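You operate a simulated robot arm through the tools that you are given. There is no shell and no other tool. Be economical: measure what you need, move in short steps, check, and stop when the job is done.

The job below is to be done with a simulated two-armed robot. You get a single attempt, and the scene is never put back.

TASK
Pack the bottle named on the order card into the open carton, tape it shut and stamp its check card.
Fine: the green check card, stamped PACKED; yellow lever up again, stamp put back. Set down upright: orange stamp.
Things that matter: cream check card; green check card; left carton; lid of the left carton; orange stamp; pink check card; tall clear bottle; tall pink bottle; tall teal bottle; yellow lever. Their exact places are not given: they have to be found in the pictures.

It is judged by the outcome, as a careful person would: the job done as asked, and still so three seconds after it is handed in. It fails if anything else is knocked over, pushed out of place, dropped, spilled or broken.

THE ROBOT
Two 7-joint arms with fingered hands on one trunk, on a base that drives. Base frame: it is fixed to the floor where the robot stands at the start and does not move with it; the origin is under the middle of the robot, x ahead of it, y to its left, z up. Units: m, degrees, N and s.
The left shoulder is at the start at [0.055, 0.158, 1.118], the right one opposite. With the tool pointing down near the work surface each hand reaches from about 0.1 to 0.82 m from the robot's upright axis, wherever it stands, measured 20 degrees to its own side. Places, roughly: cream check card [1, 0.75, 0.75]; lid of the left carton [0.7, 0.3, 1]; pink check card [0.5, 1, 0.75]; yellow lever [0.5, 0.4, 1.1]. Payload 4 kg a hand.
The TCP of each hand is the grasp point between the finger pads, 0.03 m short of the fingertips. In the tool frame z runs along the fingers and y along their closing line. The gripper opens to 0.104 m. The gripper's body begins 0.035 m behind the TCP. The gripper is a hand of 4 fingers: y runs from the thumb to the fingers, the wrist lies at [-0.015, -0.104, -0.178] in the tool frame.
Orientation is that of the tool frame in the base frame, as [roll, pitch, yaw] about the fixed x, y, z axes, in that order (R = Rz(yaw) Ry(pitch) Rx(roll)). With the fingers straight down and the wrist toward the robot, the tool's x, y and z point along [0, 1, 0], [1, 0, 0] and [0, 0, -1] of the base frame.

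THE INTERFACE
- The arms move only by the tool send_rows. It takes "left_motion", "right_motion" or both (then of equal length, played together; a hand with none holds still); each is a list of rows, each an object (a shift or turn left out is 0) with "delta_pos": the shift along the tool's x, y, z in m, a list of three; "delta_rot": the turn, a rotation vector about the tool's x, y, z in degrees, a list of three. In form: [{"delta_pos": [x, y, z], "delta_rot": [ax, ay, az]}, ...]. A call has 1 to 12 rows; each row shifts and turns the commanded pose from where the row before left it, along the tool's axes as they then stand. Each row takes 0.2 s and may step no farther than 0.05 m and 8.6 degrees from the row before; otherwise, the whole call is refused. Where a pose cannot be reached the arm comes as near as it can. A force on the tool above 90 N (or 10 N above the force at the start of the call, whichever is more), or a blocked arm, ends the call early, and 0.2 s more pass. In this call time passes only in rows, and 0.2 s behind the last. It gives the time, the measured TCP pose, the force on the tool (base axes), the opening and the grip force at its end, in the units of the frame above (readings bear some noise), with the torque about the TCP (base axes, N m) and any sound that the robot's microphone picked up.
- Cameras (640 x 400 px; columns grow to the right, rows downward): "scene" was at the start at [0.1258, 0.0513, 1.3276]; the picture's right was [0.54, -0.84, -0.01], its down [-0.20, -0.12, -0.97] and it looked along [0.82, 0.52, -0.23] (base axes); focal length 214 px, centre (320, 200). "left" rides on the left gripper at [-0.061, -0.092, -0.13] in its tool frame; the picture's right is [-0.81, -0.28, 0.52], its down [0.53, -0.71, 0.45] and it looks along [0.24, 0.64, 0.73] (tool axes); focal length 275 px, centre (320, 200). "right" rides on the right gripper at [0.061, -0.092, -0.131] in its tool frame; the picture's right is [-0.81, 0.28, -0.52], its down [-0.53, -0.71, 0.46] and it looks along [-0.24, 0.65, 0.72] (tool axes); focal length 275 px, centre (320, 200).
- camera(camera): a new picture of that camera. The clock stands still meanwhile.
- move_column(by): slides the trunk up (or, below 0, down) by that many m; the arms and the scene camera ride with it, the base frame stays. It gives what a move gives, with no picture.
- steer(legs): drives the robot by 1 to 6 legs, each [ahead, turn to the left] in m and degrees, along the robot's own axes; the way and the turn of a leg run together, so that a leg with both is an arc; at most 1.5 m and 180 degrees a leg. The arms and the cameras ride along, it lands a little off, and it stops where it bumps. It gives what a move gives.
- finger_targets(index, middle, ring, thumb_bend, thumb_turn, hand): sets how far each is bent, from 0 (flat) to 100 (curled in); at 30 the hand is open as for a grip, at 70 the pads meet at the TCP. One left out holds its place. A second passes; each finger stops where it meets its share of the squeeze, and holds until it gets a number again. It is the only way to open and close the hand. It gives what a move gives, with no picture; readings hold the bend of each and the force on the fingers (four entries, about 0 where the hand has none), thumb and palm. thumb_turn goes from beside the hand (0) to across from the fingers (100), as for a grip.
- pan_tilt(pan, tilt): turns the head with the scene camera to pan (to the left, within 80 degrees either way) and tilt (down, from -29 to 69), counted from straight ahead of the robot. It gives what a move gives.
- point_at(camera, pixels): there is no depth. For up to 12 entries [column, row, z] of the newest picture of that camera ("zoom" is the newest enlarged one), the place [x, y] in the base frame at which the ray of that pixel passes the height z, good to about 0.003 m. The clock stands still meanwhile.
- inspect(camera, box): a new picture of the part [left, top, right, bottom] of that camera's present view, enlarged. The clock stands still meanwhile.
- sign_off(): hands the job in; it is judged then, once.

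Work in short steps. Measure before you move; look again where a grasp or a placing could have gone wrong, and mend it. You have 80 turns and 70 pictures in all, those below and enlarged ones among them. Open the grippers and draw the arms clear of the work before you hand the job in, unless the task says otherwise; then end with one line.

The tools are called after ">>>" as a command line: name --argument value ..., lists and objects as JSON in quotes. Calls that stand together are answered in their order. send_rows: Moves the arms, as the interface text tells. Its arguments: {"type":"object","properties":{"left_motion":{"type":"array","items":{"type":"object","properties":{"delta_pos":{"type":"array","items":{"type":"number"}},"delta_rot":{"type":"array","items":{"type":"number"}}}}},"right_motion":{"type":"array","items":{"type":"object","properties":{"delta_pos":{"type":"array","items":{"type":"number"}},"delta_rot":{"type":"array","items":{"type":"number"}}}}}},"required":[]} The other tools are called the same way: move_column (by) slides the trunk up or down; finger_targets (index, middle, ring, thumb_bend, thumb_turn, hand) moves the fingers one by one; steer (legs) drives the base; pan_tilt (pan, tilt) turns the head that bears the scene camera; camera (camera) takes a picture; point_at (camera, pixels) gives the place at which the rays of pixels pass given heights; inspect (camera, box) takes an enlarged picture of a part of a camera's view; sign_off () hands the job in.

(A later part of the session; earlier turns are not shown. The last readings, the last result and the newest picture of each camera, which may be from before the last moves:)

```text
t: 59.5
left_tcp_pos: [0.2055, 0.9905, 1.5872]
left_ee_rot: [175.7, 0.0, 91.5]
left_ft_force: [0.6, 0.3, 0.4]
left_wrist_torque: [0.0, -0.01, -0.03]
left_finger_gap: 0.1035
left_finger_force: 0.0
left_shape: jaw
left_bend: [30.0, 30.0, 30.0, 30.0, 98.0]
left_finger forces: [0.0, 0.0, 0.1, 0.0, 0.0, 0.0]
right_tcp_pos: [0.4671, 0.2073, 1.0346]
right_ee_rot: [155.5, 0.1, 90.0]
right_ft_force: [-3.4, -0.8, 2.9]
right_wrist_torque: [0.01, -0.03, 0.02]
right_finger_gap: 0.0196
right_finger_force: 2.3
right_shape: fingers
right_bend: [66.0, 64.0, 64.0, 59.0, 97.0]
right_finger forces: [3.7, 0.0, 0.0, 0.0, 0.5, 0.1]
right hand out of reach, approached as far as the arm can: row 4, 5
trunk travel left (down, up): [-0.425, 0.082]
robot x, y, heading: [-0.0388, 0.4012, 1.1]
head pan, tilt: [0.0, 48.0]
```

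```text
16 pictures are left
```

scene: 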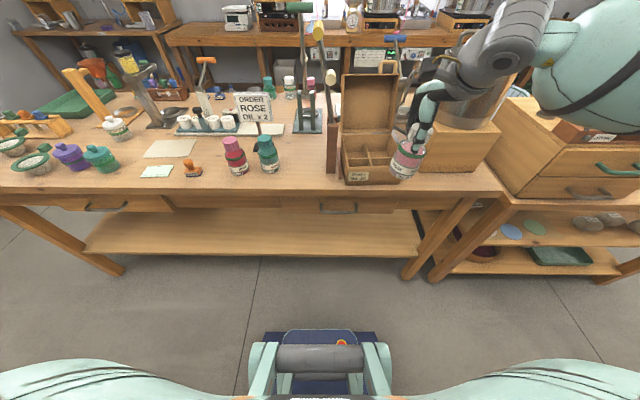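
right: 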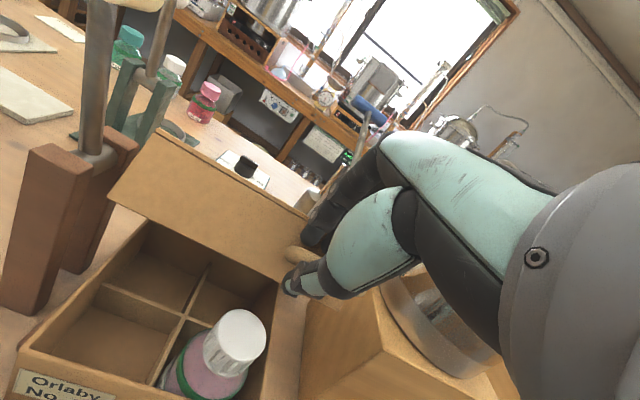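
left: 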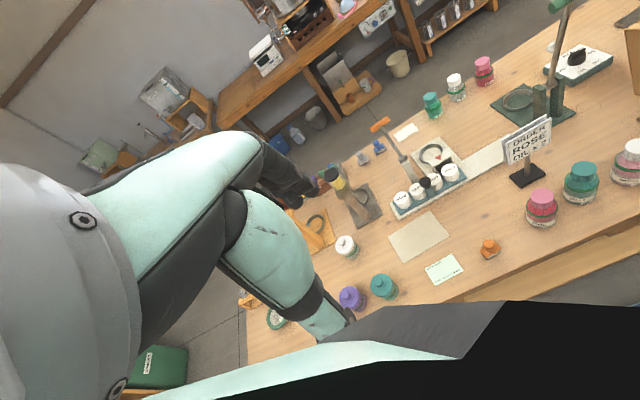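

The tilt made the last rows unreachable; the lid hangs at about 45°. I turn the hand back toward vertical, so that the arm can follow on.

>>> send_rows --right_motion '[{"delta_rot": [5, 0, 0]}, {"delta_rot": [5, 0, 0]}, {"delta_rot": [5, 0, 0]}, {"delta_rot": [5, 0, 0]}]'

```text
t: 60.5
left_tcp_pos: [0.2038, 0.9904, 1.5893]
left_ee_rot: [175.7, 0.0, 91.7]
left_ft_force: [0.0, -0.7, 0.4]
left_wrist_torque: [0.02, 0.01, 0.0]
left_finger_gap: 0.1041
left_finger_force: 0.0
left_shape: jaw
left_bend: [30.0, 30.0, 30.0, 30.0, 98.0]
left_finger forces: [0.0, 0.1, 0.0, 0.0, 0.0, 0.0]
right_tcp_pos: [0.467, 0.2071, 1.0341]
right_ee_rot: [175.6, 0.1, 90.0]
right_ft_force: [-5.7, -2.0, 7.8]
right_wrist_torque: [-0.17, -0.22, -0.12]
right_finger_gap: 0.0248
right_finger_force: 6.4
right_shape: fingers
right_bend: [64.0, 66.0, 64.0, 57.0, 97.0]
right_finger forces: [0.4, 10.7, 0.1, 0.0, 2.8, 0.0]
trunk travel left (down, up): [-0.425, 0.082]
robot x, y, heading: [-0.0365, 0.4003, 1.2]
head pan, tilt: [0.0, 48.0]
```

The pose is reset to the measured one, hand near vertical. I continue the arc from here, slightly higher on the bar.

>>> send_rows --right_motion '[{"delta_pos": [0, -0.0203, 0.0165]}, {"delta_pos": [0, -0.0175, 0.0215]}, {"delta_pos": [0, -0.014, 0.025]}]'

>>> camera --camera "right"

```text
t: 61.4
left_tcp_pos: [0.2058, 0.991, 1.5887]
left_ee_rot: [175.8, 0.1, 91.5]
left_ft_force: [0.5, 0.1, -0.3]
left_wrist_torque: [0.0, 0.01, -0.03]
left_finger_gap: 0.1037
left_finger_force: 0.1
left_shape: jaw
left_bend: [30.0, 30.0, 30.0, 30.0, 98.0]
left_finger forces: [0.1, 0.0, 0.1, 0.0, 0.0, 0.0]
right_tcp_pos: [0.4208, 0.2091, 0.9661]
right_ee_rot: [175.7, 0.1, 90.0]
right_ft_force: [-4.7, -1.2, 1.5]
right_wrist_torque: [-0.05, 0.08, -0.07]
right_finger_gap: 0.0191
right_finger_force: 2.1
right_shape: fingers
right_bend: [66.0, 66.0, 64.0, 60.0, 97.0]
right_finger forces: [1.7, 2.8, 0.0, 0.0, 0.0, 0.1]
trunk travel left (down, up): [-0.425, 0.082]
robot x, y, heading: [-0.0398, 0.4007, 1.1]
head pan, tilt: [0.0, 48.0]
```

```text
15 pictures are left
```

right: 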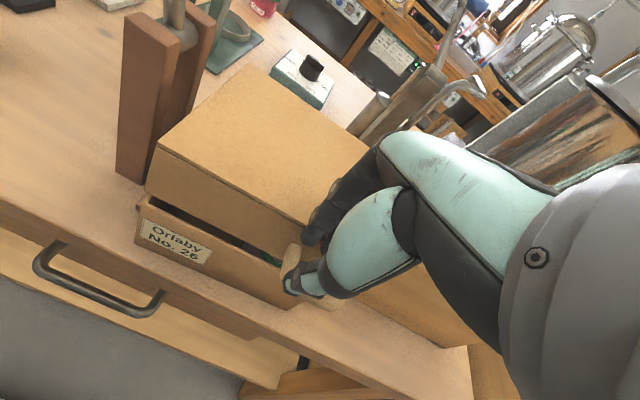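

Nearly closed. Two more steps down.

>>> send_rows --right_motion '[{"delta_pos": [0, -0.008, 0.026]}, {"delta_pos": [0, -0.003, 0.024]}]'

>>> camera --camera "right"

```text
t: 62.0
left_tcp_pos: [0.1769, 0.9924, 1.5918]
left_ee_rot: [174.6, 0.2, 91.7]
left_ft_force: [0.4, 0.2, 1.4]
left_wrist_torque: [-0.02, 0.06, -0.04]
left_finger_gap: 0.1039
left_finger_force: 0.0
left_shape: jaw
left_bend: [30.0, 30.0, 30.0, 30.0, 98.0]
left_finger forces: [0.0, 0.0, 0.0, 0.0, 0.0, 0.0]
right_tcp_pos: [0.3997, 0.2101, 0.9321]
right_ee_rot: [173.3, -0.1, 90.3]
right_ft_force: [-5.6, 0.0, 62.8]
right_wrist_torque: [0.21, -1.29, -0.1]
right_finger_gap: 0.0143
right_finger_force: 37.0
right_shape: fingers
right_bend: [71.0, 69.0, 64.0, 60.0, 97.0]
right_finger forces: [63.5, 10.7, 0.6, 0.0, 0.0, 0.0]
trunk travel left (down, up): [-0.425, 0.082]
robot x, y, heading: [-0.0378, 0.4002, 0.9]
head pan, tilt: [0.0, 48.0]
```

```text
14 pictures are left
```

right: 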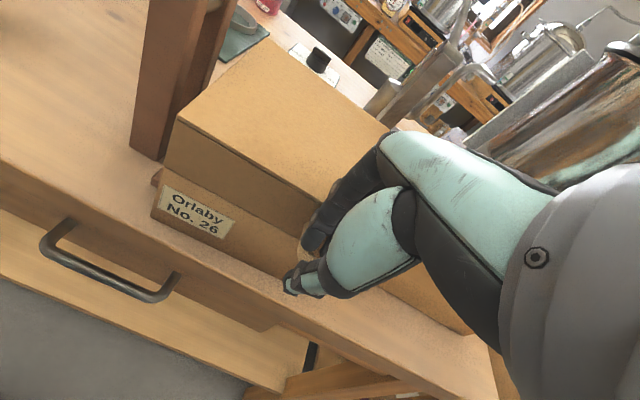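

The lid is closed; the finger presses with 63 N. I ease up, open, and lift the hand out.

>>> send_rows --right_motion '[{"delta_pos": [0, 0, -0.006]}, {"delta_pos": [0, 0, -0.004]}]'

>>> finger_targets --hand "right" --index 58 --middle 58 --ring 58 --thumb_bend 40

>>> send_rows --right_motion '[{"delta_pos": [0, 0, -0.02]}, {"delta_pos": [0, 0, -0.03]}, {"delta_pos": [0, 0, -0.04]}, {"delta_pos": [0, 0, -0.05]}, {"delta_pos": [-0.04, 0, -0.03]}, {"delta_pos": [-0.04, 0, -0.03]}, {"delta_pos": [-0.05, 0, -0.01]}, {"delta_pos": [-0.05, 0, 0]}]'

>>> camera --camera "scene"

```text
t: 62.5
left_tcp_pos: [0.1989, 0.9921, 1.5874]
left_ee_rot: [175.5, 0.1, 91.6]
left_ft_force: [0.5, -0.3, -0.2]
left_wrist_torque: [0.01, -0.03, 0.01]
left_finger_gap: 0.104
left_finger_force: 0.0
left_shape: jaw
left_bend: [30.0, 30.0, 30.0, 30.0, 98.0]
left_finger forces: [0.0, 0.0, 0.1, 0.0, 0.1, 0.1]
right_tcp_pos: [0.4039, 0.2101, 0.9269]
right_ee_rot: [175.6, 0.0, 90.2]
right_ft_force: [-18.1, 5.9, 26.9]
right_wrist_torque: [0.12, -0.1, -0.12]
right_finger_gap: 0.0043
right_finger_force: 19.1
right_shape: fingers
right_bend: [72.0, 73.0, 69.0, 60.0, 97.0]
right_finger forces: [16.1, 16.0, 5.9, 0.0, 0.1, 0.0]
trunk travel left (down, up): [-0.425, 0.082]
robot x, y, heading: [-0.036, 0.4026, 0.9]
head pan, tilt: [0.0, 48.0]
```

```text
t: 63.5
left_tcp_pos: [0.1935, 0.9905, 1.5864]
left_ee_rot: [175.3, 0.1, 91.6]
left_ft_force: [0.4, 0.0, 0.5]
left_wrist_torque: [-0.04, -0.03, 0.02]
left_finger_gap: 0.1041
left_finger_force: 0.1
left_shape: jaw
left_bend: [30.0, 30.0, 30.0, 30.0, 98.0]
left_finger forces: [0.0, 0.0, 0.0, 0.0, 0.1, 0.0]
right_tcp_pos: [0.4036, 0.2078, 0.9319]
right_ee_rot: [174.9, 0.0, 90.1]
right_ft_force: [-23.0, 0.4, 30.2]
right_wrist_torque: [-0.16, 0.44, -0.42]
right_finger_gap: 0.0388
right_finger_force: 19.0
right_shape: fingers
right_bend: [73.0, 71.0, 66.0, 40.0, 97.0]
right_finger forces: [13.9, 15.2, 9.3, 0.1, 0.0, 0.0]
trunk travel left (down, up): [-0.425, 0.082]
robot x, y, heading: [-0.0344, 0.3966, 1.0]
head pan, tilt: [0.0, 48.0]
```

```text
refused: row 7 steps farther than a row can; nothing moved
```

```text
13 pictures are left
```

scene: 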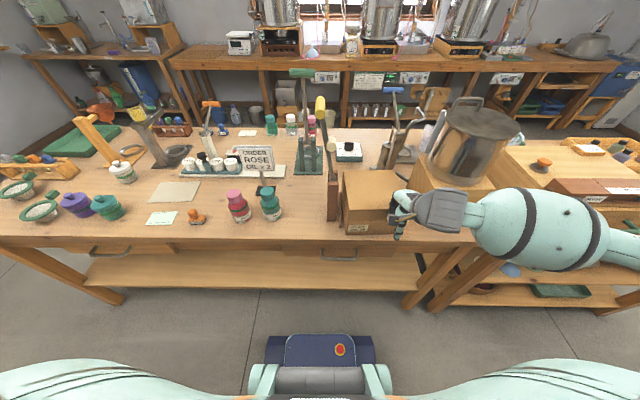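

The fingers still rest on the handle and lid front. I lift straight up in small steps, then move clear.

>>> send_rows --right_motion '[{"delta_pos": [0, -0.005, -0.015]}, {"delta_pos": [0, 0, -0.025]}, {"delta_pos": [0, 0, -0.04]}]'

>>> inspect --camera "scene" --box '[290, 80, 450, 250]'

```text
t: 64.3
left_tcp_pos: [0.2232, 0.9916, 1.5854]
left_ee_rot: [176.5, 0.0, 91.7]
left_ft_force: [-0.1, -0.4, -0.8]
left_wrist_torque: [-0.01, 0.05, 0.0]
left_finger_gap: 0.1038
left_finger_force: 0.1
left_shape: jaw
left_bend: [30.0, 30.0, 30.0, 30.0, 98.0]
left_finger forces: [0.0, 0.0, 0.0, 0.0, 0.1, 0.1]
right_tcp_pos: [0.4084, 0.205, 0.9989]
right_ee_rot: [176.4, 0.2, 90.0]
right_ft_force: [0.3, -0.4, 0.4]
right_wrist_torque: [0.0, -0.01, -0.04]
right_finger_gap: 0.0558
right_finger_force: 0.0
right_shape: fingers
right_bend: [57.0, 57.0, 57.0, 40.0, 97.0]
right_finger forces: [0.0, 0.0, 0.0, 0.0, 0.0, 0.0]
trunk travel left (down, up): [-0.425, 0.082]
robot x, y, heading: [-0.0365, 0.3977, 1.0]
head pan, tilt: [0.0, 48.0]
```

```text
2.35 times, centred on (370, 165) of scene
```

zoom: 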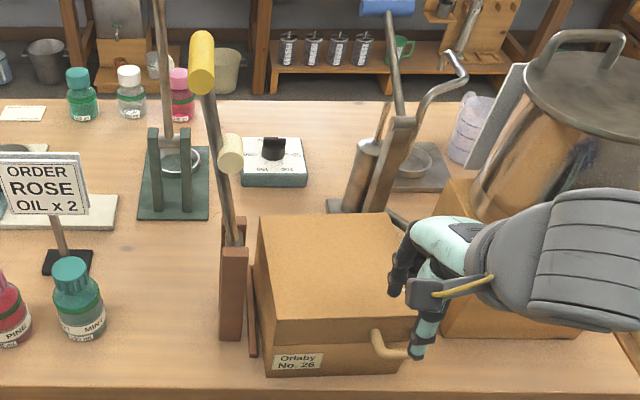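

Lid is shut. For the lever I'll pinch the yellow handle by its two ends (it lies along x) with the right hand, so it can pivot in the fingers. First lift clear, open, and back the base 0.12 m.

>>> send_rows --right_motion '[{"delta_pos": [0, 0, -0.04]}, {"delta_pos": [0, 0, -0.04]}, {"delta_pos": [0, 0, -0.04]}]'

>>> steer --legs '[[-0.12, 0]]'

>>> finger_targets --hand "right" --index 30 --middle 30 --ring 30 --thumb_bend 30

>>> point_at --camera "zoom" --pixels '[[202, 84, 1.17], [202, 84, 1.18], [202, 40, 1.18], [202, 62, 1.18], [229, 243, 0.99], [233, 340, 0.8], [242, 222, 0.99], [392, 355, 0.9]]'

```text
t: 65.2
left_tcp_pos: [0.2085, 0.9911, 1.5871]
left_ee_rot: [175.9, 0.0, 91.6]
left_ft_force: [0.1, -0.7, 0.4]
left_wrist_torque: [0.0, -0.03, 0.05]
left_finger_gap: 0.1036
left_finger_force: 0.1
left_shape: jaw
left_bend: [30.0, 30.0, 30.0, 30.0, 98.0]
left_finger forces: [0.0, 0.0, 0.1, 0.1, 0.0, 0.0]
right_tcp_pos: [0.3931, 0.2075, 1.1216]
right_ee_rot: [175.7, 0.2, 90.0]
right_ft_force: [0.2, 0.8, 0.2]
right_wrist_torque: [0.01, 0.02, 0.01]
right_finger_gap: 0.0556
right_finger_force: 0.0
right_shape: fingers
right_bend: [57.0, 57.0, 57.0, 40.0, 97.0]
right_finger forces: [0.1, 0.0, 0.0, 0.0, 0.1, 0.0]
trunk travel left (down, up): [-0.425, 0.082]
robot x, y, heading: [-0.0376, 0.4021, 1.2]
head pan, tilt: [0.0, 48.0]
```

```text
t: 66.4
left_tcp_pos: [0.1006, 0.9877, 1.5837]
left_ee_rot: [176.3, 0.0, 91.7]
left_ft_force: [-0.5, -0.6, -0.1]
left_wrist_torque: [-0.01, -0.05, 0.0]
left_finger_gap: 0.1037
left_finger_force: 0.1
left_shape: jaw
left_bend: [30.0, 30.0, 30.0, 30.0, 98.0]
left_finger forces: [0.0, 0.0, 0.1, 0.0, 0.0, 0.0]
right_tcp_pos: [0.2818, 0.2057, 1.1176]
right_ee_rot: [176.3, 0.1, 90.0]
right_ft_force: [-1.0, -0.3, -0.8]
right_wrist_torque: [-0.01, -0.08, -0.03]
right_finger_gap: 0.0555
right_finger_force: 0.0
right_shape: fingers
right_bend: [57.0, 57.0, 57.0, 40.0, 97.0]
right_finger forces: [0.1, 0.0, 0.0, 0.1, 0.0, 0.0]
trunk travel left (down, up): [-0.425, 0.082]
robot x, y, heading: [-0.1585, 0.4004, 1.0]
head pan, tilt: [0.0, 48.0]
```

```text
t: 67.4
left_tcp_pos: [0.1144, 0.9889, 1.5817]
left_ee_rot: [177.1, 0.0, 91.5]
left_ft_force: [-0.4, -0.8, 0.3]
left_wrist_torque: [0.0, -0.01, -0.03]
left_finger_gap: 0.104
left_finger_force: 0.1
left_shape: jaw
left_bend: [30.0, 30.0, 30.0, 30.0, 98.0]
left_finger forces: [0.0, 0.0, 0.0, 0.0, 0.0, 0.0]
right_tcp_pos: [0.291, 0.2068, 1.1146]
right_ee_rot: [176.8, 0.1, 89.9]
right_ft_force: [0.4, -0.1, 0.7]
right_wrist_torque: [0.02, -0.06, -0.02]
right_finger_gap: 0.1029
right_finger_force: 0.0
right_shape: fingers
right_bend: [30.0, 30.0, 30.0, 30.0, 97.0]
right_finger forces: [0.1, 0.0, 0.0, 0.0, 0.1, 0.0]
trunk travel left (down, up): [-0.425, 0.082]
robot x, y, heading: [-0.1562, 0.3986, 1.1]
head pan, tilt: [0.0, 48.0]
```

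```text
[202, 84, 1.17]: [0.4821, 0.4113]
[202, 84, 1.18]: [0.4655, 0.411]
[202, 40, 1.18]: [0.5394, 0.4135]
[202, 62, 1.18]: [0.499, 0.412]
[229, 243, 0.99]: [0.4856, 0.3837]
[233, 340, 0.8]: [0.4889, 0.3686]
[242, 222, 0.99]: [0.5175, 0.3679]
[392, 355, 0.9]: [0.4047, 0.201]
```

Handle spans x 0.475–0.535 at y 0.412, z 1.176. I bring the right hand above it at z 1.28.

>>> send_rows --right_motion '[{"delta_pos": [0, 0, -0.041], "delta_rot": [3.2, 0, 0]}, {"delta_pos": [0, 0, -0.041]}, {"delta_pos": [0, 0, -0.041]}, {"delta_pos": [0, 0, -0.041]}, {"delta_pos": [0.034, 0.0355, 0]}, {"delta_pos": [0.034, 0.0355, 0]}, {"delta_pos": [0.034, 0.0355, 0]}, {"delta_pos": [0.034, 0.0355, 0]}, {"delta_pos": [0.034, 0.0355, 0]}, {"delta_pos": [0.034, 0.0355, 0]}]'

>>> camera --camera "right"

```text
t: 69.6
left_tcp_pos: [0.1003, 0.9923, 1.5835]
left_ee_rot: [176.4, 0.0, 91.8]
left_ft_force: [-1.3, -0.2, 0.3]
left_wrist_torque: [-0.01, -0.06, -0.03]
left_finger_gap: 0.1042
left_finger_force: 0.1
left_shape: jaw
left_bend: [30.0, 30.0, 30.0, 30.0, 98.0]
left_finger forces: [0.1, 0.0, 0.0, 0.0, 0.0, 0.0]
right_tcp_pos: [0.491, 0.4115, 1.2836]
right_ee_rot: [179.3, 0.3, 90.0]
right_ft_force: [0.0, 0.1, 0.0]
right_wrist_torque: [0.02, 0.02, 0.01]
right_finger_gap: 0.1029
right_finger_force: 0.0
right_shape: fingers
right_bend: [30.0, 30.0, 30.0, 30.0, 97.0]
right_finger forces: [0.0, 0.0, 0.0, 0.0, 0.1, 0.0]
trunk travel left (down, up): [-0.425, 0.082]
robot x, y, heading: [-0.1596, 0.3997, 1.2]
head pan, tilt: [0.0, 48.0]
```

```text
11 pictures are left
```

right: 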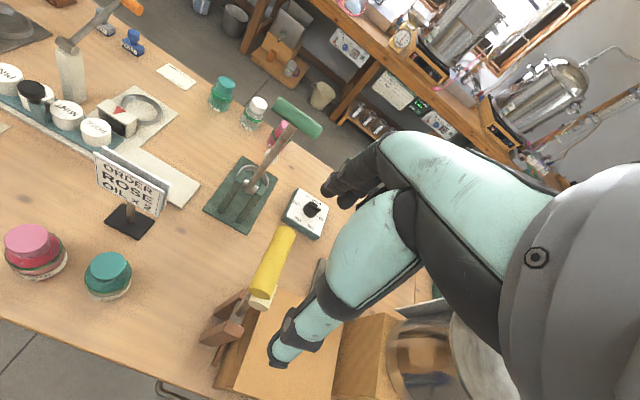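

Handle centre shows 23 mm ahead of the hand's axis, so at (0.514, 0.4155). I shift, go down to z≈1.185 and close on its ends.

>>> send_rows --right_motion '[{"delta_pos": [0.004, 0.023, 0]}, {"delta_pos": [0, 0, 0.035]}, {"delta_pos": [0, 0, 0.035]}, {"delta_pos": [0, 0, 0.028]}]'

>>> camera --camera "right"

```text
t: 70.6
left_tcp_pos: [0.0987, 0.988, 1.5843]
left_ee_rot: [176.4, 0.0, 91.7]
left_ft_force: [-0.1, 0.3, 0.5]
left_wrist_torque: [-0.01, 0.04, -0.02]
left_finger_gap: 0.104
left_finger_force: 0.2
left_shape: jaw
left_bend: [30.0, 30.0, 30.0, 30.0, 98.0]
left_finger forces: [0.0, 0.0, 0.0, 0.0, 0.0, 0.0]
right_tcp_pos: [0.5133, 0.4145, 1.1866]
right_ee_rot: [179.3, 0.1, 90.0]
right_ft_force: [-0.5, -0.7, 0.2]
right_wrist_torque: [0.01, -0.04, 0.01]
right_finger_gap: 0.1034
right_finger_force: 0.3
right_shape: fingers
right_bend: [30.0, 30.0, 30.0, 30.0, 97.0]
right_finger forces: [0.1, 0.0, 0.0, 0.1, 0.1, 0.1]
trunk travel left (down, up): [-0.425, 0.082]
robot x, y, heading: [-0.159, 0.4007, 1.2]
head pan, tilt: [0.0, 48.0]
```

```text
10 pictures are left
```

right: 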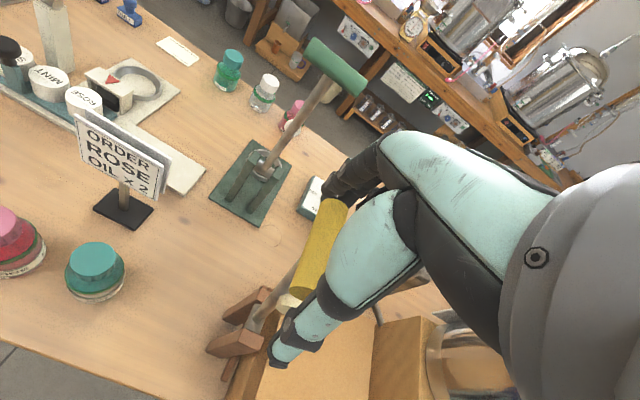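

The yellow handle lies between thumb and fingers. I close on its ends.

>>> finger_targets --hand "right" --index 65 --middle 65 --ring 65 --thumb_bend 65

```text
t: 71.6
left_tcp_pos: [0.1005, 0.9862, 1.5861]
left_ee_rot: [176.4, 0.0, 91.7]
left_ft_force: [-0.8, 0.1, -0.5]
left_wrist_torque: [0.02, 0.0, -0.04]
left_finger_gap: 0.104
left_finger_force: 0.0
left_shape: jaw
left_bend: [30.0, 30.0, 30.0, 30.0, 98.0]
left_finger forces: [0.0, 0.0, 0.0, 0.0, 0.0, 0.0]
right_tcp_pos: [0.5152, 0.412, 1.1861]
right_ee_rot: [179.3, 0.1, 89.9]
right_ft_force: [9.9, -6.1, 4.8]
right_wrist_torque: [-0.16, -0.28, -0.26]
right_finger_gap: 0.0854
right_finger_force: 18.5
right_shape: fingers
right_bend: [33.0, 58.0, 65.0, 42.0, 96.0]
right_finger forces: [13.4, 10.9, 0.0, 0.1, 12.5, 0.0]
trunk travel left (down, up): [-0.425, 0.082]
robot x, y, heading: [-0.1571, 0.3985, 1.2]
head pan, tilt: [0.0, 48.0]
```

Gripped (about 12 N each side). I swing the handle along its arc over the carton, first five steps, watching the force.

>>> send_rows --right_motion '[{"delta_pos": [-0.0268, 0, -0.0037]}, {"delta_pos": [-0.027, 0, 0]}, {"delta_pos": [-0.0268, 0, 0.0037]}, {"delta_pos": [-0.0261, 0, 0.0075]}, {"delta_pos": [-0.0247, 0, 0.011]}]'

>>> inspect --camera "scene" --box '[240, 20, 460, 210]'

```text
t: 72.8
left_tcp_pos: [0.0979, 0.9861, 1.5863]
left_ee_rot: [176.2, -0.1, 91.7]
left_ft_force: [0.0, -0.7, -0.2]
left_wrist_torque: [0.02, -0.01, -0.01]
left_finger_gap: 0.1041
left_finger_force: 0.0
left_shape: jaw
left_bend: [30.0, 30.0, 30.0, 30.0, 98.0]
left_finger forces: [0.0, 0.1, 0.0, 0.0, 0.0, 0.0]
right_tcp_pos: [0.5139, 0.2812, 1.1699]
right_ee_rot: [179.3, 0.1, 89.9]
right_ft_force: [1.7, -6.7, 10.9]
right_wrist_torque: [0.18, -0.11, -0.19]
right_finger_gap: 0.0854
right_finger_force: 18.5
right_shape: fingers
right_bend: [31.0, 62.0, 65.0, 44.0, 96.0]
right_finger forces: [14.1, 10.2, 0.0, 0.0, 12.7, 0.1]
trunk travel left (down, up): [-0.425, 0.082]
robot x, y, heading: [-0.1574, 0.4017, 1.0]
head pan, tilt: [0.0, 48.0]
```

```text
2.11 times, centred on (350, 115) of scene
```

zoom: 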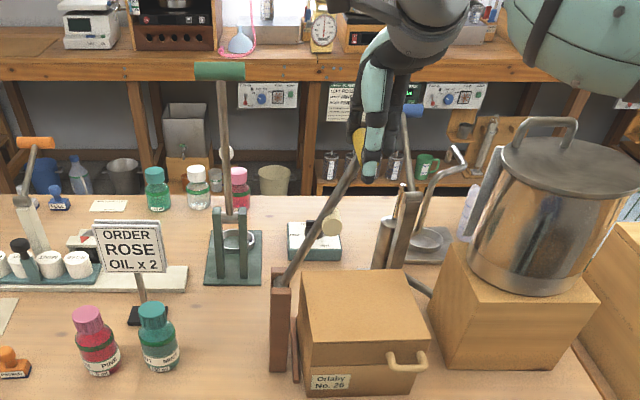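

The lever follows. I continue down.

>>> send_rows --right_motion '[{"delta_pos": [-0.0229, 0, 0.0144]}, {"delta_pos": [-0.0208, 0, 0.0174]}, {"delta_pos": [-0.0181, 0, 0.0201]}, {"delta_pos": [-0.0151, 0, 0.0224]}, {"delta_pos": [-0.0119, 0, 0.0243]}]'

```text
t: 74.0
left_tcp_pos: [0.0972, 0.9821, 1.5878]
left_ee_rot: [176.3, -0.3, 91.6]
left_ft_force: [0.3, 0.4, 0.0]
left_wrist_torque: [-0.01, 0.04, -0.01]
left_finger_gap: 0.104
left_finger_force: 0.0
left_shape: jaw
left_bend: [30.0, 30.0, 30.0, 30.0, 98.0]
left_finger forces: [0.1, 0.0, 0.0, 0.0, 0.0, 0.1]
right_tcp_pos: [0.5125, 0.1839, 1.0702]
right_ee_rot: [179.2, 0.1, 89.6]
right_ft_force: [-4.2, -30.6, 14.8]
right_wrist_torque: [-0.19, 0.18, -0.92]
right_finger_gap: 0.0784
right_finger_force: 32.4
right_shape: fingers
right_bend: [34.0, 61.0, 65.0, 46.0, 97.0]
right_finger forces: [12.3, 38.4, 0.1, 0.0, 13.2, 0.1]
trunk travel left (down, up): [-0.425, 0.082]
robot x, y, heading: [-0.1579, 0.3956, 1.0]
head pan, tilt: [0.0, 48.0]
```

The lever wants a slightly larger radius (30 N in -y). I shift outward as I continue down.

>>> send_rows --right_motion '[{"delta_pos": [-0.016, 0, 0.018]}, {"delta_pos": [-0.011, 0, 0.024]}, {"delta_pos": [-0.005, 0, 0.022]}]'

>>> inspect --camera "scene" --box '[240, 20, 460, 210]'

```text
t: 74.8
left_tcp_pos: [0.0969, 0.9863, 1.5852]
left_ee_rot: [176.2, 0.0, 91.6]
left_ft_force: [-0.2, 0.7, 0.1]
left_wrist_torque: [-0.03, 0.02, 0.04]
left_finger_gap: 0.104
left_finger_force: 0.0
left_shape: jaw
left_bend: [30.0, 30.0, 30.0, 30.0, 98.0]
left_finger forces: [0.0, 0.0, 0.0, 0.0, 0.0, 0.1]
right_tcp_pos: [0.5141, 0.1606, 1.0056]
right_ee_rot: [179.5, 0.1, 90.1]
right_ft_force: [-8.8, -13.8, 1.9]
right_wrist_torque: [0.25, 0.37, -0.38]
right_finger_gap: 0.0772
right_finger_force: 29.2
right_shape: fingers
right_bend: [35.0, 62.0, 65.0, 45.0, 97.0]
right_finger forces: [16.2, 27.0, 0.0, 0.1, 14.9, 0.1]
trunk travel left (down, up): [-0.425, 0.082]
robot x, y, heading: [-0.1607, 0.3982, 1.0]
head pan, tilt: [0.0, 48.0]
```

```text
2.11 times, centred on (350, 115) of scene
```

zoom: 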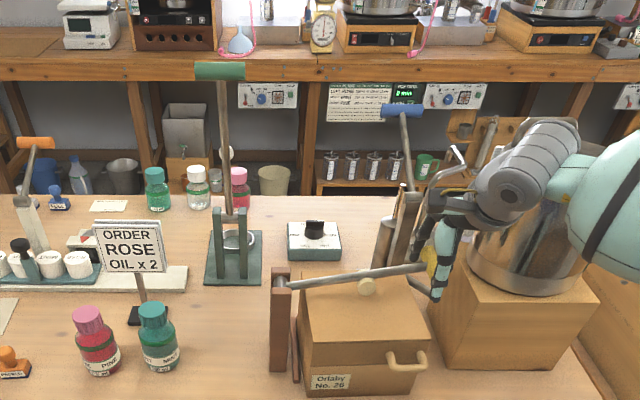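

The roller is just above the lid. I press down in small steps until it bears.

>>> send_rows --right_motion '[{"delta_pos": [-0.002, 0, 0.012]}, {"delta_pos": [0, 0, 0.012]}]'

```text
t: 75.4
left_tcp_pos: [0.097, 0.9849, 1.5868]
left_ee_rot: [176.3, 0.0, 91.8]
left_ft_force: [0.0, -0.1, 0.2]
left_wrist_torque: [0.01, 0.03, 0.01]
left_finger_gap: 0.1041
left_finger_force: 0.1
left_shape: jaw
left_bend: [30.0, 30.0, 30.0, 30.0, 98.0]
left_finger forces: [0.0, 0.1, 0.0, 0.0, 0.0, 0.0]
right_tcp_pos: [0.5146, 0.1574, 0.9827]
right_ee_rot: [179.4, 0.0, 89.9]
right_ft_force: [-10.6, -15.3, -0.5]
right_wrist_torque: [0.29, 0.3, -0.41]
right_finger_gap: 0.077
right_finger_force: 29.1
right_shape: fingers
right_bend: [36.0, 62.0, 65.0, 45.0, 96.0]
right_finger forces: [16.4, 27.9, 0.1, 0.1, 14.5, 0.1]
trunk travel left (down, up): [-0.425, 0.082]
robot x, y, heading: [-0.159, 0.4008, 1.1]
head pan, tilt: [0.0, 48.0]
```

>>> send_rows --right_motion '[{"delta_pos": [0, 0, 0.01]}, {"delta_pos": [0, 0, 0.01]}]'

```text
t: 76.0
left_tcp_pos: [0.0966, 0.9841, 1.5872]
left_ee_rot: [176.3, -0.1, 91.8]
left_ft_force: [-0.1, -0.5, -0.7]
left_wrist_torque: [0.0, 0.0, 0.03]
left_finger_gap: 0.1039
left_finger_force: 0.0
left_shape: jaw
left_bend: [30.0, 30.0, 30.0, 30.0, 98.0]
left_finger forces: [0.0, 0.0, 0.1, 0.0, 0.0, 0.0]
right_tcp_pos: [0.5146, 0.1563, 0.9617]
right_ee_rot: [179.4, 0.0, 89.8]
right_ft_force: [-10.1, -19.2, -1.4]
right_wrist_torque: [0.26, 0.42, -0.54]
right_finger_gap: 0.0769
right_finger_force: 31.0
right_shape: fingers
right_bend: [36.0, 62.0, 65.0, 45.0, 97.0]
right_finger forces: [15.8, 31.5, 0.0, 0.0, 13.8, 0.0]
trunk travel left (down, up): [-0.425, 0.082]
robot x, y, heading: [-0.1585, 0.3986, 1.1]
head pan, tilt: [0.0, 48.0]
```

No stop felt yet; I check with an enlarged view.

>>> inspect --camera "scene" --box '[310, 100, 450, 210]'

```text
3.64 times, centred on (380, 155) of scene
```

zoom: 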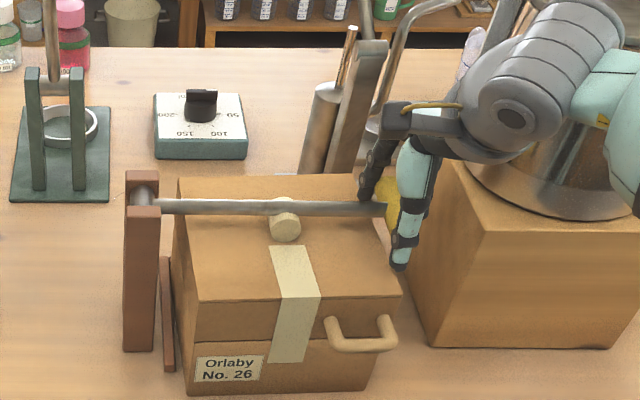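

The tape is on, running over the lid and front. Now I lift the lever back along the same arc.

>>> send_rows --right_motion '[{"delta_pos": [0, 0, -0.02]}, {"delta_pos": [0.002, 0, -0.024]}, {"delta_pos": [0.005, 0, -0.022]}, {"delta_pos": [0.011, 0, -0.024]}, {"delta_pos": [0.016, 0, -0.018]}, {"delta_pos": [0.0119, 0, -0.0243]}, {"delta_pos": [0.0151, 0, -0.0224]}, {"delta_pos": [0.0181, 0, -0.0201]}, {"delta_pos": [0.0208, 0, -0.0174]}, {"delta_pos": [0.0229, 0, -0.0144]}, {"delta_pos": [0.0247, 0, -0.011]}]'

>>> send_rows --right_motion '[{"delta_pos": [0.0261, 0, -0.0075]}, {"delta_pos": [0.0268, 0, -0.0037]}, {"delta_pos": [0.027, 0, 0]}, {"delta_pos": [0.0268, 0, 0.0037]}]'

>>> camera --camera "right"

```text
t: 78.4
left_tcp_pos: [0.0969, 0.9886, 1.5854]
left_ee_rot: [176.3, 0.0, 91.8]
left_ft_force: [-0.8, 0.4, 0.0]
left_wrist_torque: [0.01, 0.02, -0.01]
left_finger_gap: 0.104
left_finger_force: 0.1
left_shape: jaw
left_bend: [30.0, 30.0, 30.0, 30.0, 98.0]
left_finger forces: [0.0, 0.0, 0.0, 0.1, 0.1, 0.1]
right_tcp_pos: [0.5116, 0.3097, 1.1791]
right_ee_rot: [179.2, 0.1, 90.1]
right_ft_force: [-1.2, -5.5, 8.4]
right_wrist_torque: [-0.57, -0.5, -0.37]
right_finger_gap: 0.0621
right_finger_force: 25.4
right_shape: fingers
right_bend: [44.0, 59.0, 65.0, 48.0, 94.0]
right_finger forces: [13.9, 28.1, 0.0, 0.0, 8.6, 0.0]
trunk travel left (down, up): [-0.425, 0.082]
robot x, y, heading: [-0.1562, 0.3997, 1.0]
head pan, tilt: [0.0, 48.0]
```

```text
t: 79.4
left_tcp_pos: [0.0967, 0.9893, 1.585]
left_ee_rot: [176.3, 0.0, 91.8]
left_ft_force: [-0.4, 0.9, -0.1]
left_wrist_torque: [-0.03, -0.01, -0.02]
left_finger_gap: 0.1042
left_finger_force: 0.0
left_shape: jaw
left_bend: [30.0, 30.0, 30.0, 30.0, 98.0]
left_finger forces: [0.0, 0.1, 0.0, 0.0, 0.1, 0.0]
right_tcp_pos: [0.5117, 0.4145, 1.1893]
right_ee_rot: [179.3, 0.2, 90.0]
right_ft_force: [-6.7, -5.7, -0.6]
right_wrist_torque: [-0.46, -0.07, -0.29]
right_finger_gap: 0.0609
right_finger_force: 26.7
right_shape: fingers
right_bend: [45.0, 60.0, 65.0, 48.0, 94.0]
right_finger forces: [16.4, 28.5, 0.0, 0.0, 8.9, 0.0]
trunk travel left (down, up): [-0.425, 0.082]
robot x, y, heading: [-0.1561, 0.3966, 1.2]
head pan, tilt: [0.0, 48.0]
```

```text
6 pictures are left
```

right: 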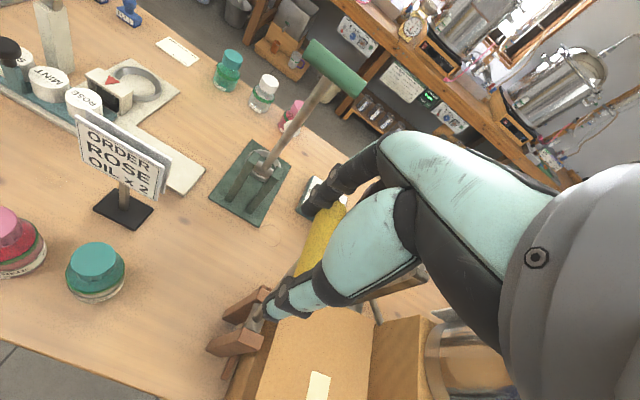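

The lever stands as at the start. I open, lift the right hand off and draw it back.

>>> finger_targets --hand "right" --index 30 --middle 30 --ring 30 --thumb_bend 30

>>> send_rows --right_motion '[{"delta_pos": [0, 0, -0.03]}, {"delta_pos": [0, 0, -0.04]}, {"delta_pos": [0, 0, -0.04]}, {"delta_pos": [0, -0.045, -0.01]}, {"delta_pos": [-0.01, -0.045, 0]}, {"delta_pos": [-0.02, -0.045, 0]}, {"delta_pos": [-0.03, -0.03, 0]}]'

>>> steer --legs '[[0.13, 0]]'

>>> pan_tilt --pan 25 --tilt 48

>>> camera --camera "scene"

```text
t: 80.4
left_tcp_pos: [0.0933, 0.9866, 1.5856]
left_ee_rot: [176.2, 0.0, 91.7]
left_ft_force: [0.0, -0.2, -0.5]
left_wrist_torque: [-0.01, 0.0, 0.0]
left_finger_gap: 0.1039
left_finger_force: 0.0
left_shape: jaw
left_bend: [30.0, 30.0, 30.0, 30.0, 98.0]
left_finger forces: [0.0, 0.0, 0.1, 0.0, 0.1, 0.1]
right_tcp_pos: [0.508, 0.4134, 1.1901]
right_ee_rot: [179.3, 0.0, 89.9]
right_ft_force: [-26.5, -6.8, -6.9]
right_wrist_torque: [-0.24, 0.84, -0.01]
right_finger_gap: 0.0914
right_finger_force: 20.6
right_shape: fingers
right_bend: [39.0, 53.0, 30.0, 30.0, 97.0]
right_finger forces: [17.3, 23.6, 0.0, 0.1, 0.1, 0.1]
trunk travel left (down, up): [-0.425, 0.082]
robot x, y, heading: [-0.1579, 0.401, 1.1]
head pan, tilt: [0.0, 48.0]
```

```text
t: 82.0
left_tcp_pos: [0.0987, 0.9866, 1.5848]
left_ee_rot: [176.4, -0.1, 91.6]
left_ft_force: [0.0, -1.0, 0.2]
left_wrist_torque: [0.03, 0.02, 0.03]
left_finger_gap: 0.1041
left_finger_force: 0.0
left_shape: jaw
left_bend: [30.0, 30.0, 30.0, 30.0, 98.0]
left_finger forces: [0.1, 0.0, 0.0, 0.0, 0.0, 0.0]
right_tcp_pos: [0.3439, 0.3527, 1.303]
right_ee_rot: [179.3, -0.1, 90.0]
right_ft_force: [-0.4, 0.0, 1.5]
right_wrist_torque: [0.01, -0.01, 0.01]
right_finger_gap: 0.103
right_finger_force: 0.1
right_shape: fingers
right_bend: [30.0, 30.0, 30.0, 30.0, 97.0]
right_finger forces: [0.0, 0.1, 0.0, 0.0, 0.0, 0.0]
trunk travel left (down, up): [-0.425, 0.082]
robot x, y, heading: [-0.158, 0.3953, 1.1]
head pan, tilt: [0.0, 48.0]
```

```text
t: 83.3
left_tcp_pos: [0.1949, 0.9903, 1.5919]
left_ee_rot: [174.9, 0.1, 91.7]
left_ft_force: [0.2, 0.2, 0.2]
left_wrist_torque: [0.02, 0.05, 0.01]
left_finger_gap: 0.1039
left_finger_force: 0.0
left_shape: jaw
left_bend: [30.0, 30.0, 30.0, 30.0, 98.0]
left_finger forces: [0.1, 0.0, 0.0, 0.0, 0.0, 0.0]
right_tcp_pos: [0.4496, 0.3569, 1.3152]
right_ee_rot: [178.0, 0.2, 90.1]
right_ft_force: [0.9, 0.7, 0.6]
right_wrist_torque: [-0.06, 0.07, 0.02]
right_finger_gap: 0.1028
right_finger_force: 0.0
right_shape: fingers
right_bend: [30.0, 30.0, 30.0, 30.0, 97.0]
right_finger forces: [0.0, 0.0, 0.0, 0.0, 0.0, 0.0]
trunk travel left (down, up): [-0.425, 0.082]
robot x, y, heading: [-0.025, 0.4016, 0.9]
head pan, tilt: [0.0, 48.0]
```

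```text
t: 84.2
left_tcp_pos: [0.2064, 0.9902, 1.5905]
left_ee_rot: [175.2, 0.0, 91.7]
left_ft_force: [0.0, 0.8, -0.3]
left_wrist_torque: [-0.01, -0.06, 0.03]
left_finger_gap: 0.1043
left_finger_force: 0.0
left_shape: jaw
left_bend: [30.0, 30.0, 30.0, 30.0, 98.0]
left_finger forces: [0.1, 0.0, 0.1, 0.0, 0.0, 0.0]
right_tcp_pos: [0.4594, 0.3578, 1.3121]
right_ee_rot: [178.1, 0.0, 90.2]
right_ft_force: [-0.1, -0.3, 0.5]
right_wrist_torque: [-0.05, 0.02, 0.02]
right_finger_gap: 0.103
right_finger_force: 0.1
right_shape: fingers
right_bend: [30.0, 30.0, 30.0, 30.0, 97.0]
right_finger forces: [0.0, 0.0, 0.0, 0.1, 0.0, 0.1]
trunk travel left (down, up): [-0.425, 0.082]
robot x, y, heading: [-0.0247, 0.4014, 0.9]
head pan, tilt: [25.0, 48.0]
```

```text
5 pictures are left
```

scene: 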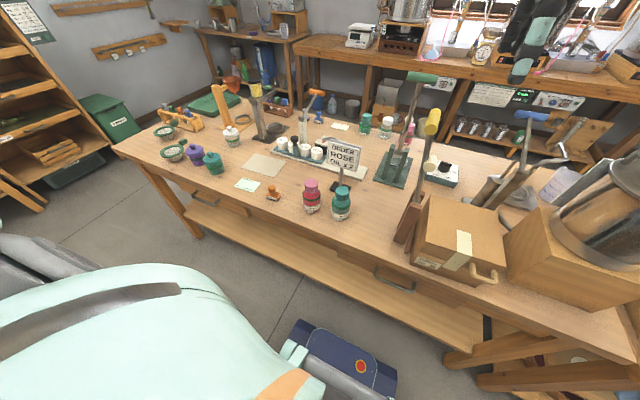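

Lever is up and the carton taped. I measure stamp (273,193) and card (247,185).

>>> point_at --camera "scene" --pixels '[[273, 197, 0.8], [272, 188, 0.86], [247, 185, 0.8], [234, 185, 0.8], [243, 179, 0.8], [261, 184, 0.8], [251, 192, 0.8]]'

```text
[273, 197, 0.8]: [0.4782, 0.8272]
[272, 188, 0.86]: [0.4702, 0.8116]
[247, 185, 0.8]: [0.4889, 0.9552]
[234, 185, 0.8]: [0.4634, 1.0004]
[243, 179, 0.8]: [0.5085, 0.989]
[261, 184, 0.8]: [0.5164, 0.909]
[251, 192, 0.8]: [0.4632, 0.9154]
```

I bring the left hand over the stamp, to about (0.475, 0.818, 1.0).

>>> send_rows --left_motion '[{"delta_pos": [-0.0125, 0.018, 0.042], "delta_rot": [3.7, 0, 1.7]}, {"delta_pos": [-0.0125, 0.018, 0.042]}, {"delta_pos": [-0.0125, 0.018, 0.042]}, {"delta_pos": [-0.0125, 0.018, 0.042]}, {"delta_pos": [-0.0125, 0.018, 0.042]}, {"delta_pos": [-0.0125, 0.018, 0.042]}, {"delta_pos": [-0.0125, 0.018, 0.042]}, {"delta_pos": [-0.0125, 0.018, 0.042]}, {"delta_pos": [-0.0125, 0.018, 0.042]}, {"delta_pos": [-0.0125, 0.018, 0.042]}, {"delta_pos": [-0.0125, 0.018, 0.042]}]'

```text
t: 86.6
left_tcp_pos: [0.4341, 0.852, 1.1231]
left_ee_rot: [180.0, 0.1, 90.0]
left_ft_force: [0.7, -0.4, 0.2]
left_wrist_torque: [0.03, 0.0, -0.01]
left_finger_gap: 0.104
left_finger_force: 0.1
left_shape: jaw
left_bend: [30.0, 30.0, 30.0, 30.0, 98.0]
left_finger forces: [0.0, 0.0, 0.0, 0.1, 0.0, 0.1]
right_tcp_pos: [0.4779, 0.3572, 1.3039]
right_ee_rot: [179.1, 0.3, 90.1]
right_ft_force: [1.0, -0.9, -0.2]
right_wrist_torque: [-0.02, 0.04, 0.01]
right_finger_gap: 0.103
right_finger_force: 0.0
right_shape: fingers
right_bend: [30.0, 30.0, 30.0, 30.0, 97.0]
right_finger forces: [0.1, 0.1, 0.1, 0.1, 0.1, 0.0]
trunk travel left (down, up): [-0.425, 0.082]
robot x, y, heading: [-0.0263, 0.4025, 1.4]
head pan, tilt: [25.0, 48.0]
```

Next down to z 0.97 over the stamp, then a picture from the left hand.

>>> send_rows --left_motion '[{"delta_pos": [-0.0085, 0.0102, 0.038]}, {"delta_pos": [-0.0085, 0.0102, 0.038]}, {"delta_pos": [-0.0085, 0.0102, 0.038]}, {"delta_pos": [-0.0085, 0.0102, 0.038]}]'

>>> camera --camera "left"

```text
t: 87.6
left_tcp_pos: [0.4708, 0.8184, 0.9741]
left_ee_rot: [179.8, 0.0, 89.9]
left_ft_force: [-0.2, 1.0, 0.2]
left_wrist_torque: [0.0, 0.01, 0.0]
left_finger_gap: 0.104
left_finger_force: 0.0
left_shape: jaw
left_bend: [30.0, 30.0, 30.0, 30.0, 98.0]
left_finger forces: [0.1, 0.0, 0.0, 0.0, 0.0, 0.1]
right_tcp_pos: [0.4757, 0.3567, 1.3052]
right_ee_rot: [179.0, 0.2, 90.1]
right_ft_force: [0.2, 0.0, 0.0]
right_wrist_torque: [-0.02, 0.01, -0.04]
right_finger_gap: 0.1032
right_finger_force: 0.1
right_shape: fingers
right_bend: [30.0, 30.0, 30.0, 30.0, 97.0]
right_finger forces: [0.0, 0.1, 0.0, 0.0, 0.0, 0.1]
trunk travel left (down, up): [-0.425, 0.082]
robot x, y, heading: [-0.0248, 0.4032, 1.0]
head pan, tilt: [25.0, 48.0]
```

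```text
4 pictures are left
```

left: 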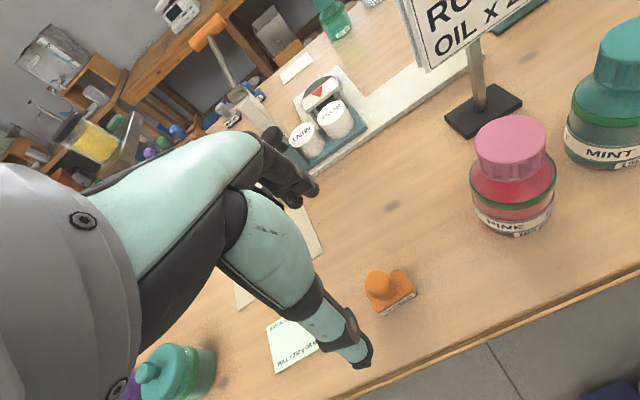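

I locate the stamp's knob (378,282) and the card corners in this picture.

>>> point_at --camera "left" --pixels '[[378, 282, 0.84], [378, 282, 0.85], [378, 282, 0.86], [391, 302, 0.8], [268, 326, 0.8], [280, 374, 0.8], [320, 346, 0.8], [415, 290, 0.81], [378, 310, 0.81], [398, 270, 0.82]]'

>>> point_at --camera "scene" --pixels '[[272, 189, 0.84], [272, 189, 0.85], [272, 189, 0.86]]'

```text
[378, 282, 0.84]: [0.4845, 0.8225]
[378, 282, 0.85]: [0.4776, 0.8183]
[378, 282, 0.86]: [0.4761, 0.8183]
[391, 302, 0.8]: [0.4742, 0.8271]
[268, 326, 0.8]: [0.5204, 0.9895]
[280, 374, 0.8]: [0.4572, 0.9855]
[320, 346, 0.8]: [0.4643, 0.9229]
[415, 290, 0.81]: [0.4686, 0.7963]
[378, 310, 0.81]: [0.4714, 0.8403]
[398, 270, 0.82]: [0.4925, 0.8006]
```

```text
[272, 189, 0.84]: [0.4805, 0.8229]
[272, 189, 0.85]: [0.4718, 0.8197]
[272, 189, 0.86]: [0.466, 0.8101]
```

Knob top at (0.481, 0.8225, 0.842). I lower to z 0.848 there and close on the knob.

>>> send_rows --left_motion '[{"delta_pos": [0.004, 0.01, 0.03]}, {"delta_pos": [0, 0, 0.04]}, {"delta_pos": [0, 0, 0.036]}, {"delta_pos": [0, 0, 0.02]}]'

>>> finger_targets --hand "left" --index 72 --middle 72 --ring 72 --thumb_bend 72

```text
t: 88.6
left_tcp_pos: [0.4808, 0.8246, 0.849]
left_ee_rot: [179.9, -0.1, 89.9]
left_ft_force: [0.0, 1.5, -0.2]
left_wrist_torque: [0.02, 0.01, -0.01]
left_finger_gap: 0.1039
left_finger_force: 0.1
left_shape: jaw
left_bend: [30.0, 30.0, 30.0, 30.0, 98.0]
left_finger forces: [0.0, 0.0, 0.0, 0.0, 0.1, 0.0]
right_tcp_pos: [0.4742, 0.3568, 1.3065]
right_ee_rot: [178.9, 0.2, 90.1]
right_ft_force: [0.1, -0.4, 0.4]
right_wrist_torque: [0.03, -0.02, 0.02]
right_finger_gap: 0.1029
right_finger_force: 0.1
right_shape: fingers
right_bend: [30.0, 30.0, 30.0, 30.0, 97.0]
right_finger forces: [0.0, 0.1, 0.0, 0.0, 0.0, 0.0]
trunk travel left (down, up): [-0.425, 0.082]
robot x, y, heading: [-0.0219, 0.4004, 1.1]
head pan, tilt: [25.0, 48.0]
```

```text
t: 89.6
left_tcp_pos: [0.4819, 0.8258, 0.8497]
left_ee_rot: [179.6, 0.0, 90.0]
left_ft_force: [0.3, -0.1, 1.2]
left_wrist_torque: [0.01, -0.02, -0.01]
left_finger_gap: 0.0222
left_finger_force: 11.4
left_shape: fingers
left_bend: [62.0, 66.0, 72.0, 61.0, 96.0]
left_finger forces: [7.6, 4.1, 0.1, 0.0, 12.4, 0.0]
right_tcp_pos: [0.473, 0.3559, 1.3057]
right_ee_rot: [178.9, 0.1, 90.1]
right_ft_force: [0.0, -0.5, -0.2]
right_wrist_torque: [0.02, 0.05, -0.01]
right_finger_gap: 0.1033
right_finger_force: 0.1
right_shape: fingers
right_bend: [30.0, 30.0, 30.0, 30.0, 97.0]
right_finger forces: [0.0, 0.0, 0.0, 0.1, 0.1, 0.1]
trunk travel left (down, up): [-0.425, 0.082]
robot x, y, heading: [-0.0243, 0.3991, 0.8]
head pan, tilt: [25.0, 48.0]
```

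Knob gripped (gap 0.022). I tighten and lift 5 cm, then check.

>>> finger_targets --hand "left" --index 85 --middle 85 --thumb_bend 85

>>> send_rows --left_motion '[{"delta_pos": [0, 0, -0.015]}, {"delta_pos": [0, 0, -0.035]}]'

>>> camera --camera "left"

```text
t: 90.6
left_tcp_pos: [0.4814, 0.8248, 0.8507]
left_ee_rot: [179.7, -0.1, 89.9]
left_ft_force: [0.3, 1.5, 10.7]
left_wrist_torque: [-0.03, -0.22, 0.06]
left_finger_gap: 0.0122
left_finger_force: 20.1
left_shape: fingers
left_bend: [72.0, 85.0, 72.0, 73.0, 96.0]
left_finger forces: [23.4, 0.5, 0.0, 0.0, 15.6, 0.0]
right_tcp_pos: [0.4729, 0.356, 1.3067]
right_ee_rot: [178.9, 0.1, 90.1]
right_ft_force: [-0.3, 0.7, -0.1]
right_wrist_torque: [0.02, -0.01, 0.03]
right_finger_gap: 0.1029
right_finger_force: 0.0
right_shape: fingers
right_bend: [30.0, 30.0, 30.0, 30.0, 97.0]
right_finger forces: [0.0, 0.0, 0.0, 0.0, 0.0, 0.0]
trunk travel left (down, up): [-0.425, 0.082]
robot x, y, heading: [-0.024, 0.4048, 0.9]
head pan, tilt: [25.0, 48.0]
```

```text
t: 91.2
left_tcp_pos: [0.4802, 0.8229, 0.8989]
left_ee_rot: [179.7, 0.0, 89.9]
left_ft_force: [-0.1, 0.1, -0.1]
left_wrist_torque: [0.03, 0.01, 0.01]
left_finger_gap: 0.0114
left_finger_force: 15.4
left_shape: fingers
left_bend: [72.0, 85.0, 72.0, 74.0, 97.0]
left_finger forces: [16.6, 1.1, 0.0, 0.0, 13.5, 0.1]
right_tcp_pos: [0.4719, 0.3557, 1.307]
right_ee_rot: [179.0, 0.1, 90.0]
right_ft_force: [0.1, -1.1, 0.5]
right_wrist_torque: [-0.02, 0.0, 0.02]
right_finger_gap: 0.1028
right_finger_force: 0.1
right_shape: fingers
right_bend: [30.0, 30.0, 30.0, 30.0, 97.0]
right_finger forces: [0.0, 0.1, 0.1, 0.0, 0.0, 0.0]
trunk travel left (down, up): [-0.425, 0.082]
robot x, y, heading: [-0.0234, 0.4031, 1.1]
head pan, tilt: [25.0, 48.0]
```

```text
3 pictures are left
```

left: 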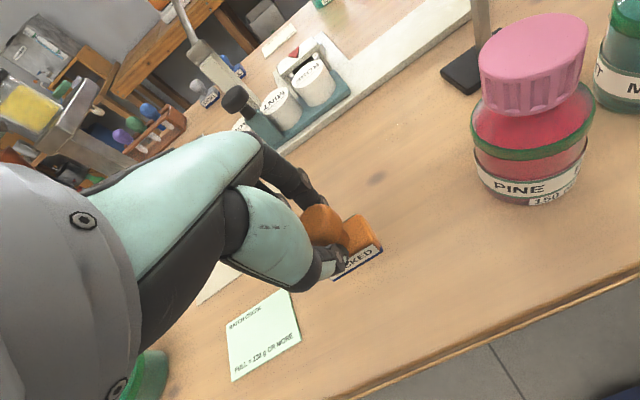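

The stamp is lifted; the fingers seem to pinch its neck. I enlarge once to check that it is level.

>>> inspect --camera "left" --box '[210, 170, 410, 390]'

>>> point_at --camera "zoom" --pixels '[[45, 245, 0.8], [65, 383, 0.8], [230, 215, 0.8], [258, 315, 0.8], [150, 290, 0.8]]'

```text
1.82 times, centred on (310, 280) of left
```

zoom: 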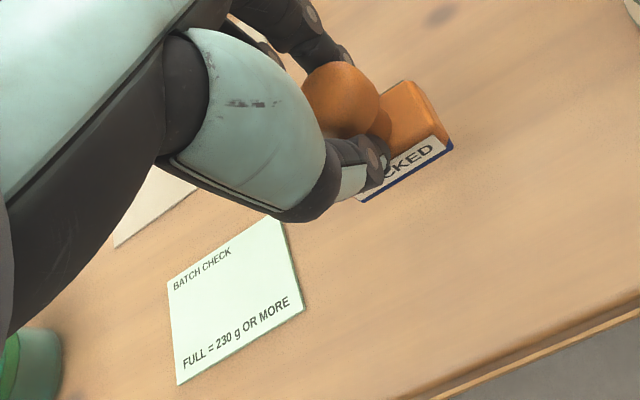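

```text
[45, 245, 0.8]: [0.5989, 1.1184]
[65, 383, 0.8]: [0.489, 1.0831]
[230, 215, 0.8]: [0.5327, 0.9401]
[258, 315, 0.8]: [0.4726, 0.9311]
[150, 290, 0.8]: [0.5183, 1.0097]
```

The stamp hangs level in the fingers. I measure card corners and the stamp's lower front edge.

>>> point_at --camera "zoom" --pixels '[[167, 283, 0.8], [280, 218, 0.8], [304, 308, 0.8], [178, 385, 0.8], [360, 203, 0.85], [452, 147, 0.85], [360, 203, 0.86], [452, 147, 0.86], [360, 203, 0.87], [452, 147, 0.87], [340, 100, 0.9]]'

```text
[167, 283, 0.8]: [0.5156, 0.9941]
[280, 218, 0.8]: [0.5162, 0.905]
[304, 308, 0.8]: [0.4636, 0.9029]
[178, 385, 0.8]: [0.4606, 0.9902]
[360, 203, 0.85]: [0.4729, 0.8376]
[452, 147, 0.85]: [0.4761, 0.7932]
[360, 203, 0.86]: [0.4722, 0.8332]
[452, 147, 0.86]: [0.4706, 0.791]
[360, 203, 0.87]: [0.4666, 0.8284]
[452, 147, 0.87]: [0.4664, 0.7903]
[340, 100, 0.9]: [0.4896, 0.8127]
```

Card spans x 0.462–0.516, y 0.904–0.992; stamp centre is at TCP +(0.005, -0.011). I move it over the card's centre and lower.

>>> send_rows --left_motion '[{"delta_pos": [0.034, 0.001, 0]}, {"delta_pos": [0.034, 0.001, 0]}, {"delta_pos": [0.034, 0.001, 0]}, {"delta_pos": [0.034, 0.001, 0]}, {"delta_pos": [0, 0, 0.02]}, {"delta_pos": [0, 0, 0.015]}]'

```text
t: 92.6
left_tcp_pos: [0.4878, 0.9602, 0.8629]
left_ee_rot: [179.8, 0.0, 89.8]
left_ft_force: [0.1, -0.1, -0.9]
left_wrist_torque: [-0.01, -0.01, 0.0]
left_finger_gap: 0.0111
left_finger_force: 15.7
left_shape: fingers
left_bend: [72.0, 85.0, 72.0, 74.0, 97.0]
left_finger forces: [16.5, 1.1, 0.0, 0.1, 13.6, 0.0]
right_tcp_pos: [0.4751, 0.357, 1.3058]
right_ee_rot: [179.0, 0.2, 90.1]
right_ft_force: [0.0, -0.5, 0.0]
right_wrist_torque: [0.0, -0.02, 0.03]
right_finger_gap: 0.103
right_finger_force: 0.0
right_shape: fingers
right_bend: [30.0, 30.0, 30.0, 30.0, 97.0]
right_finger forces: [0.0, 0.0, 0.0, 0.0, 0.0, 0.0]
trunk travel left (down, up): [-0.425, 0.082]
robot x, y, heading: [-0.024, 0.4048, 1.1]
head pan, tilt: [25.0, 48.0]
```

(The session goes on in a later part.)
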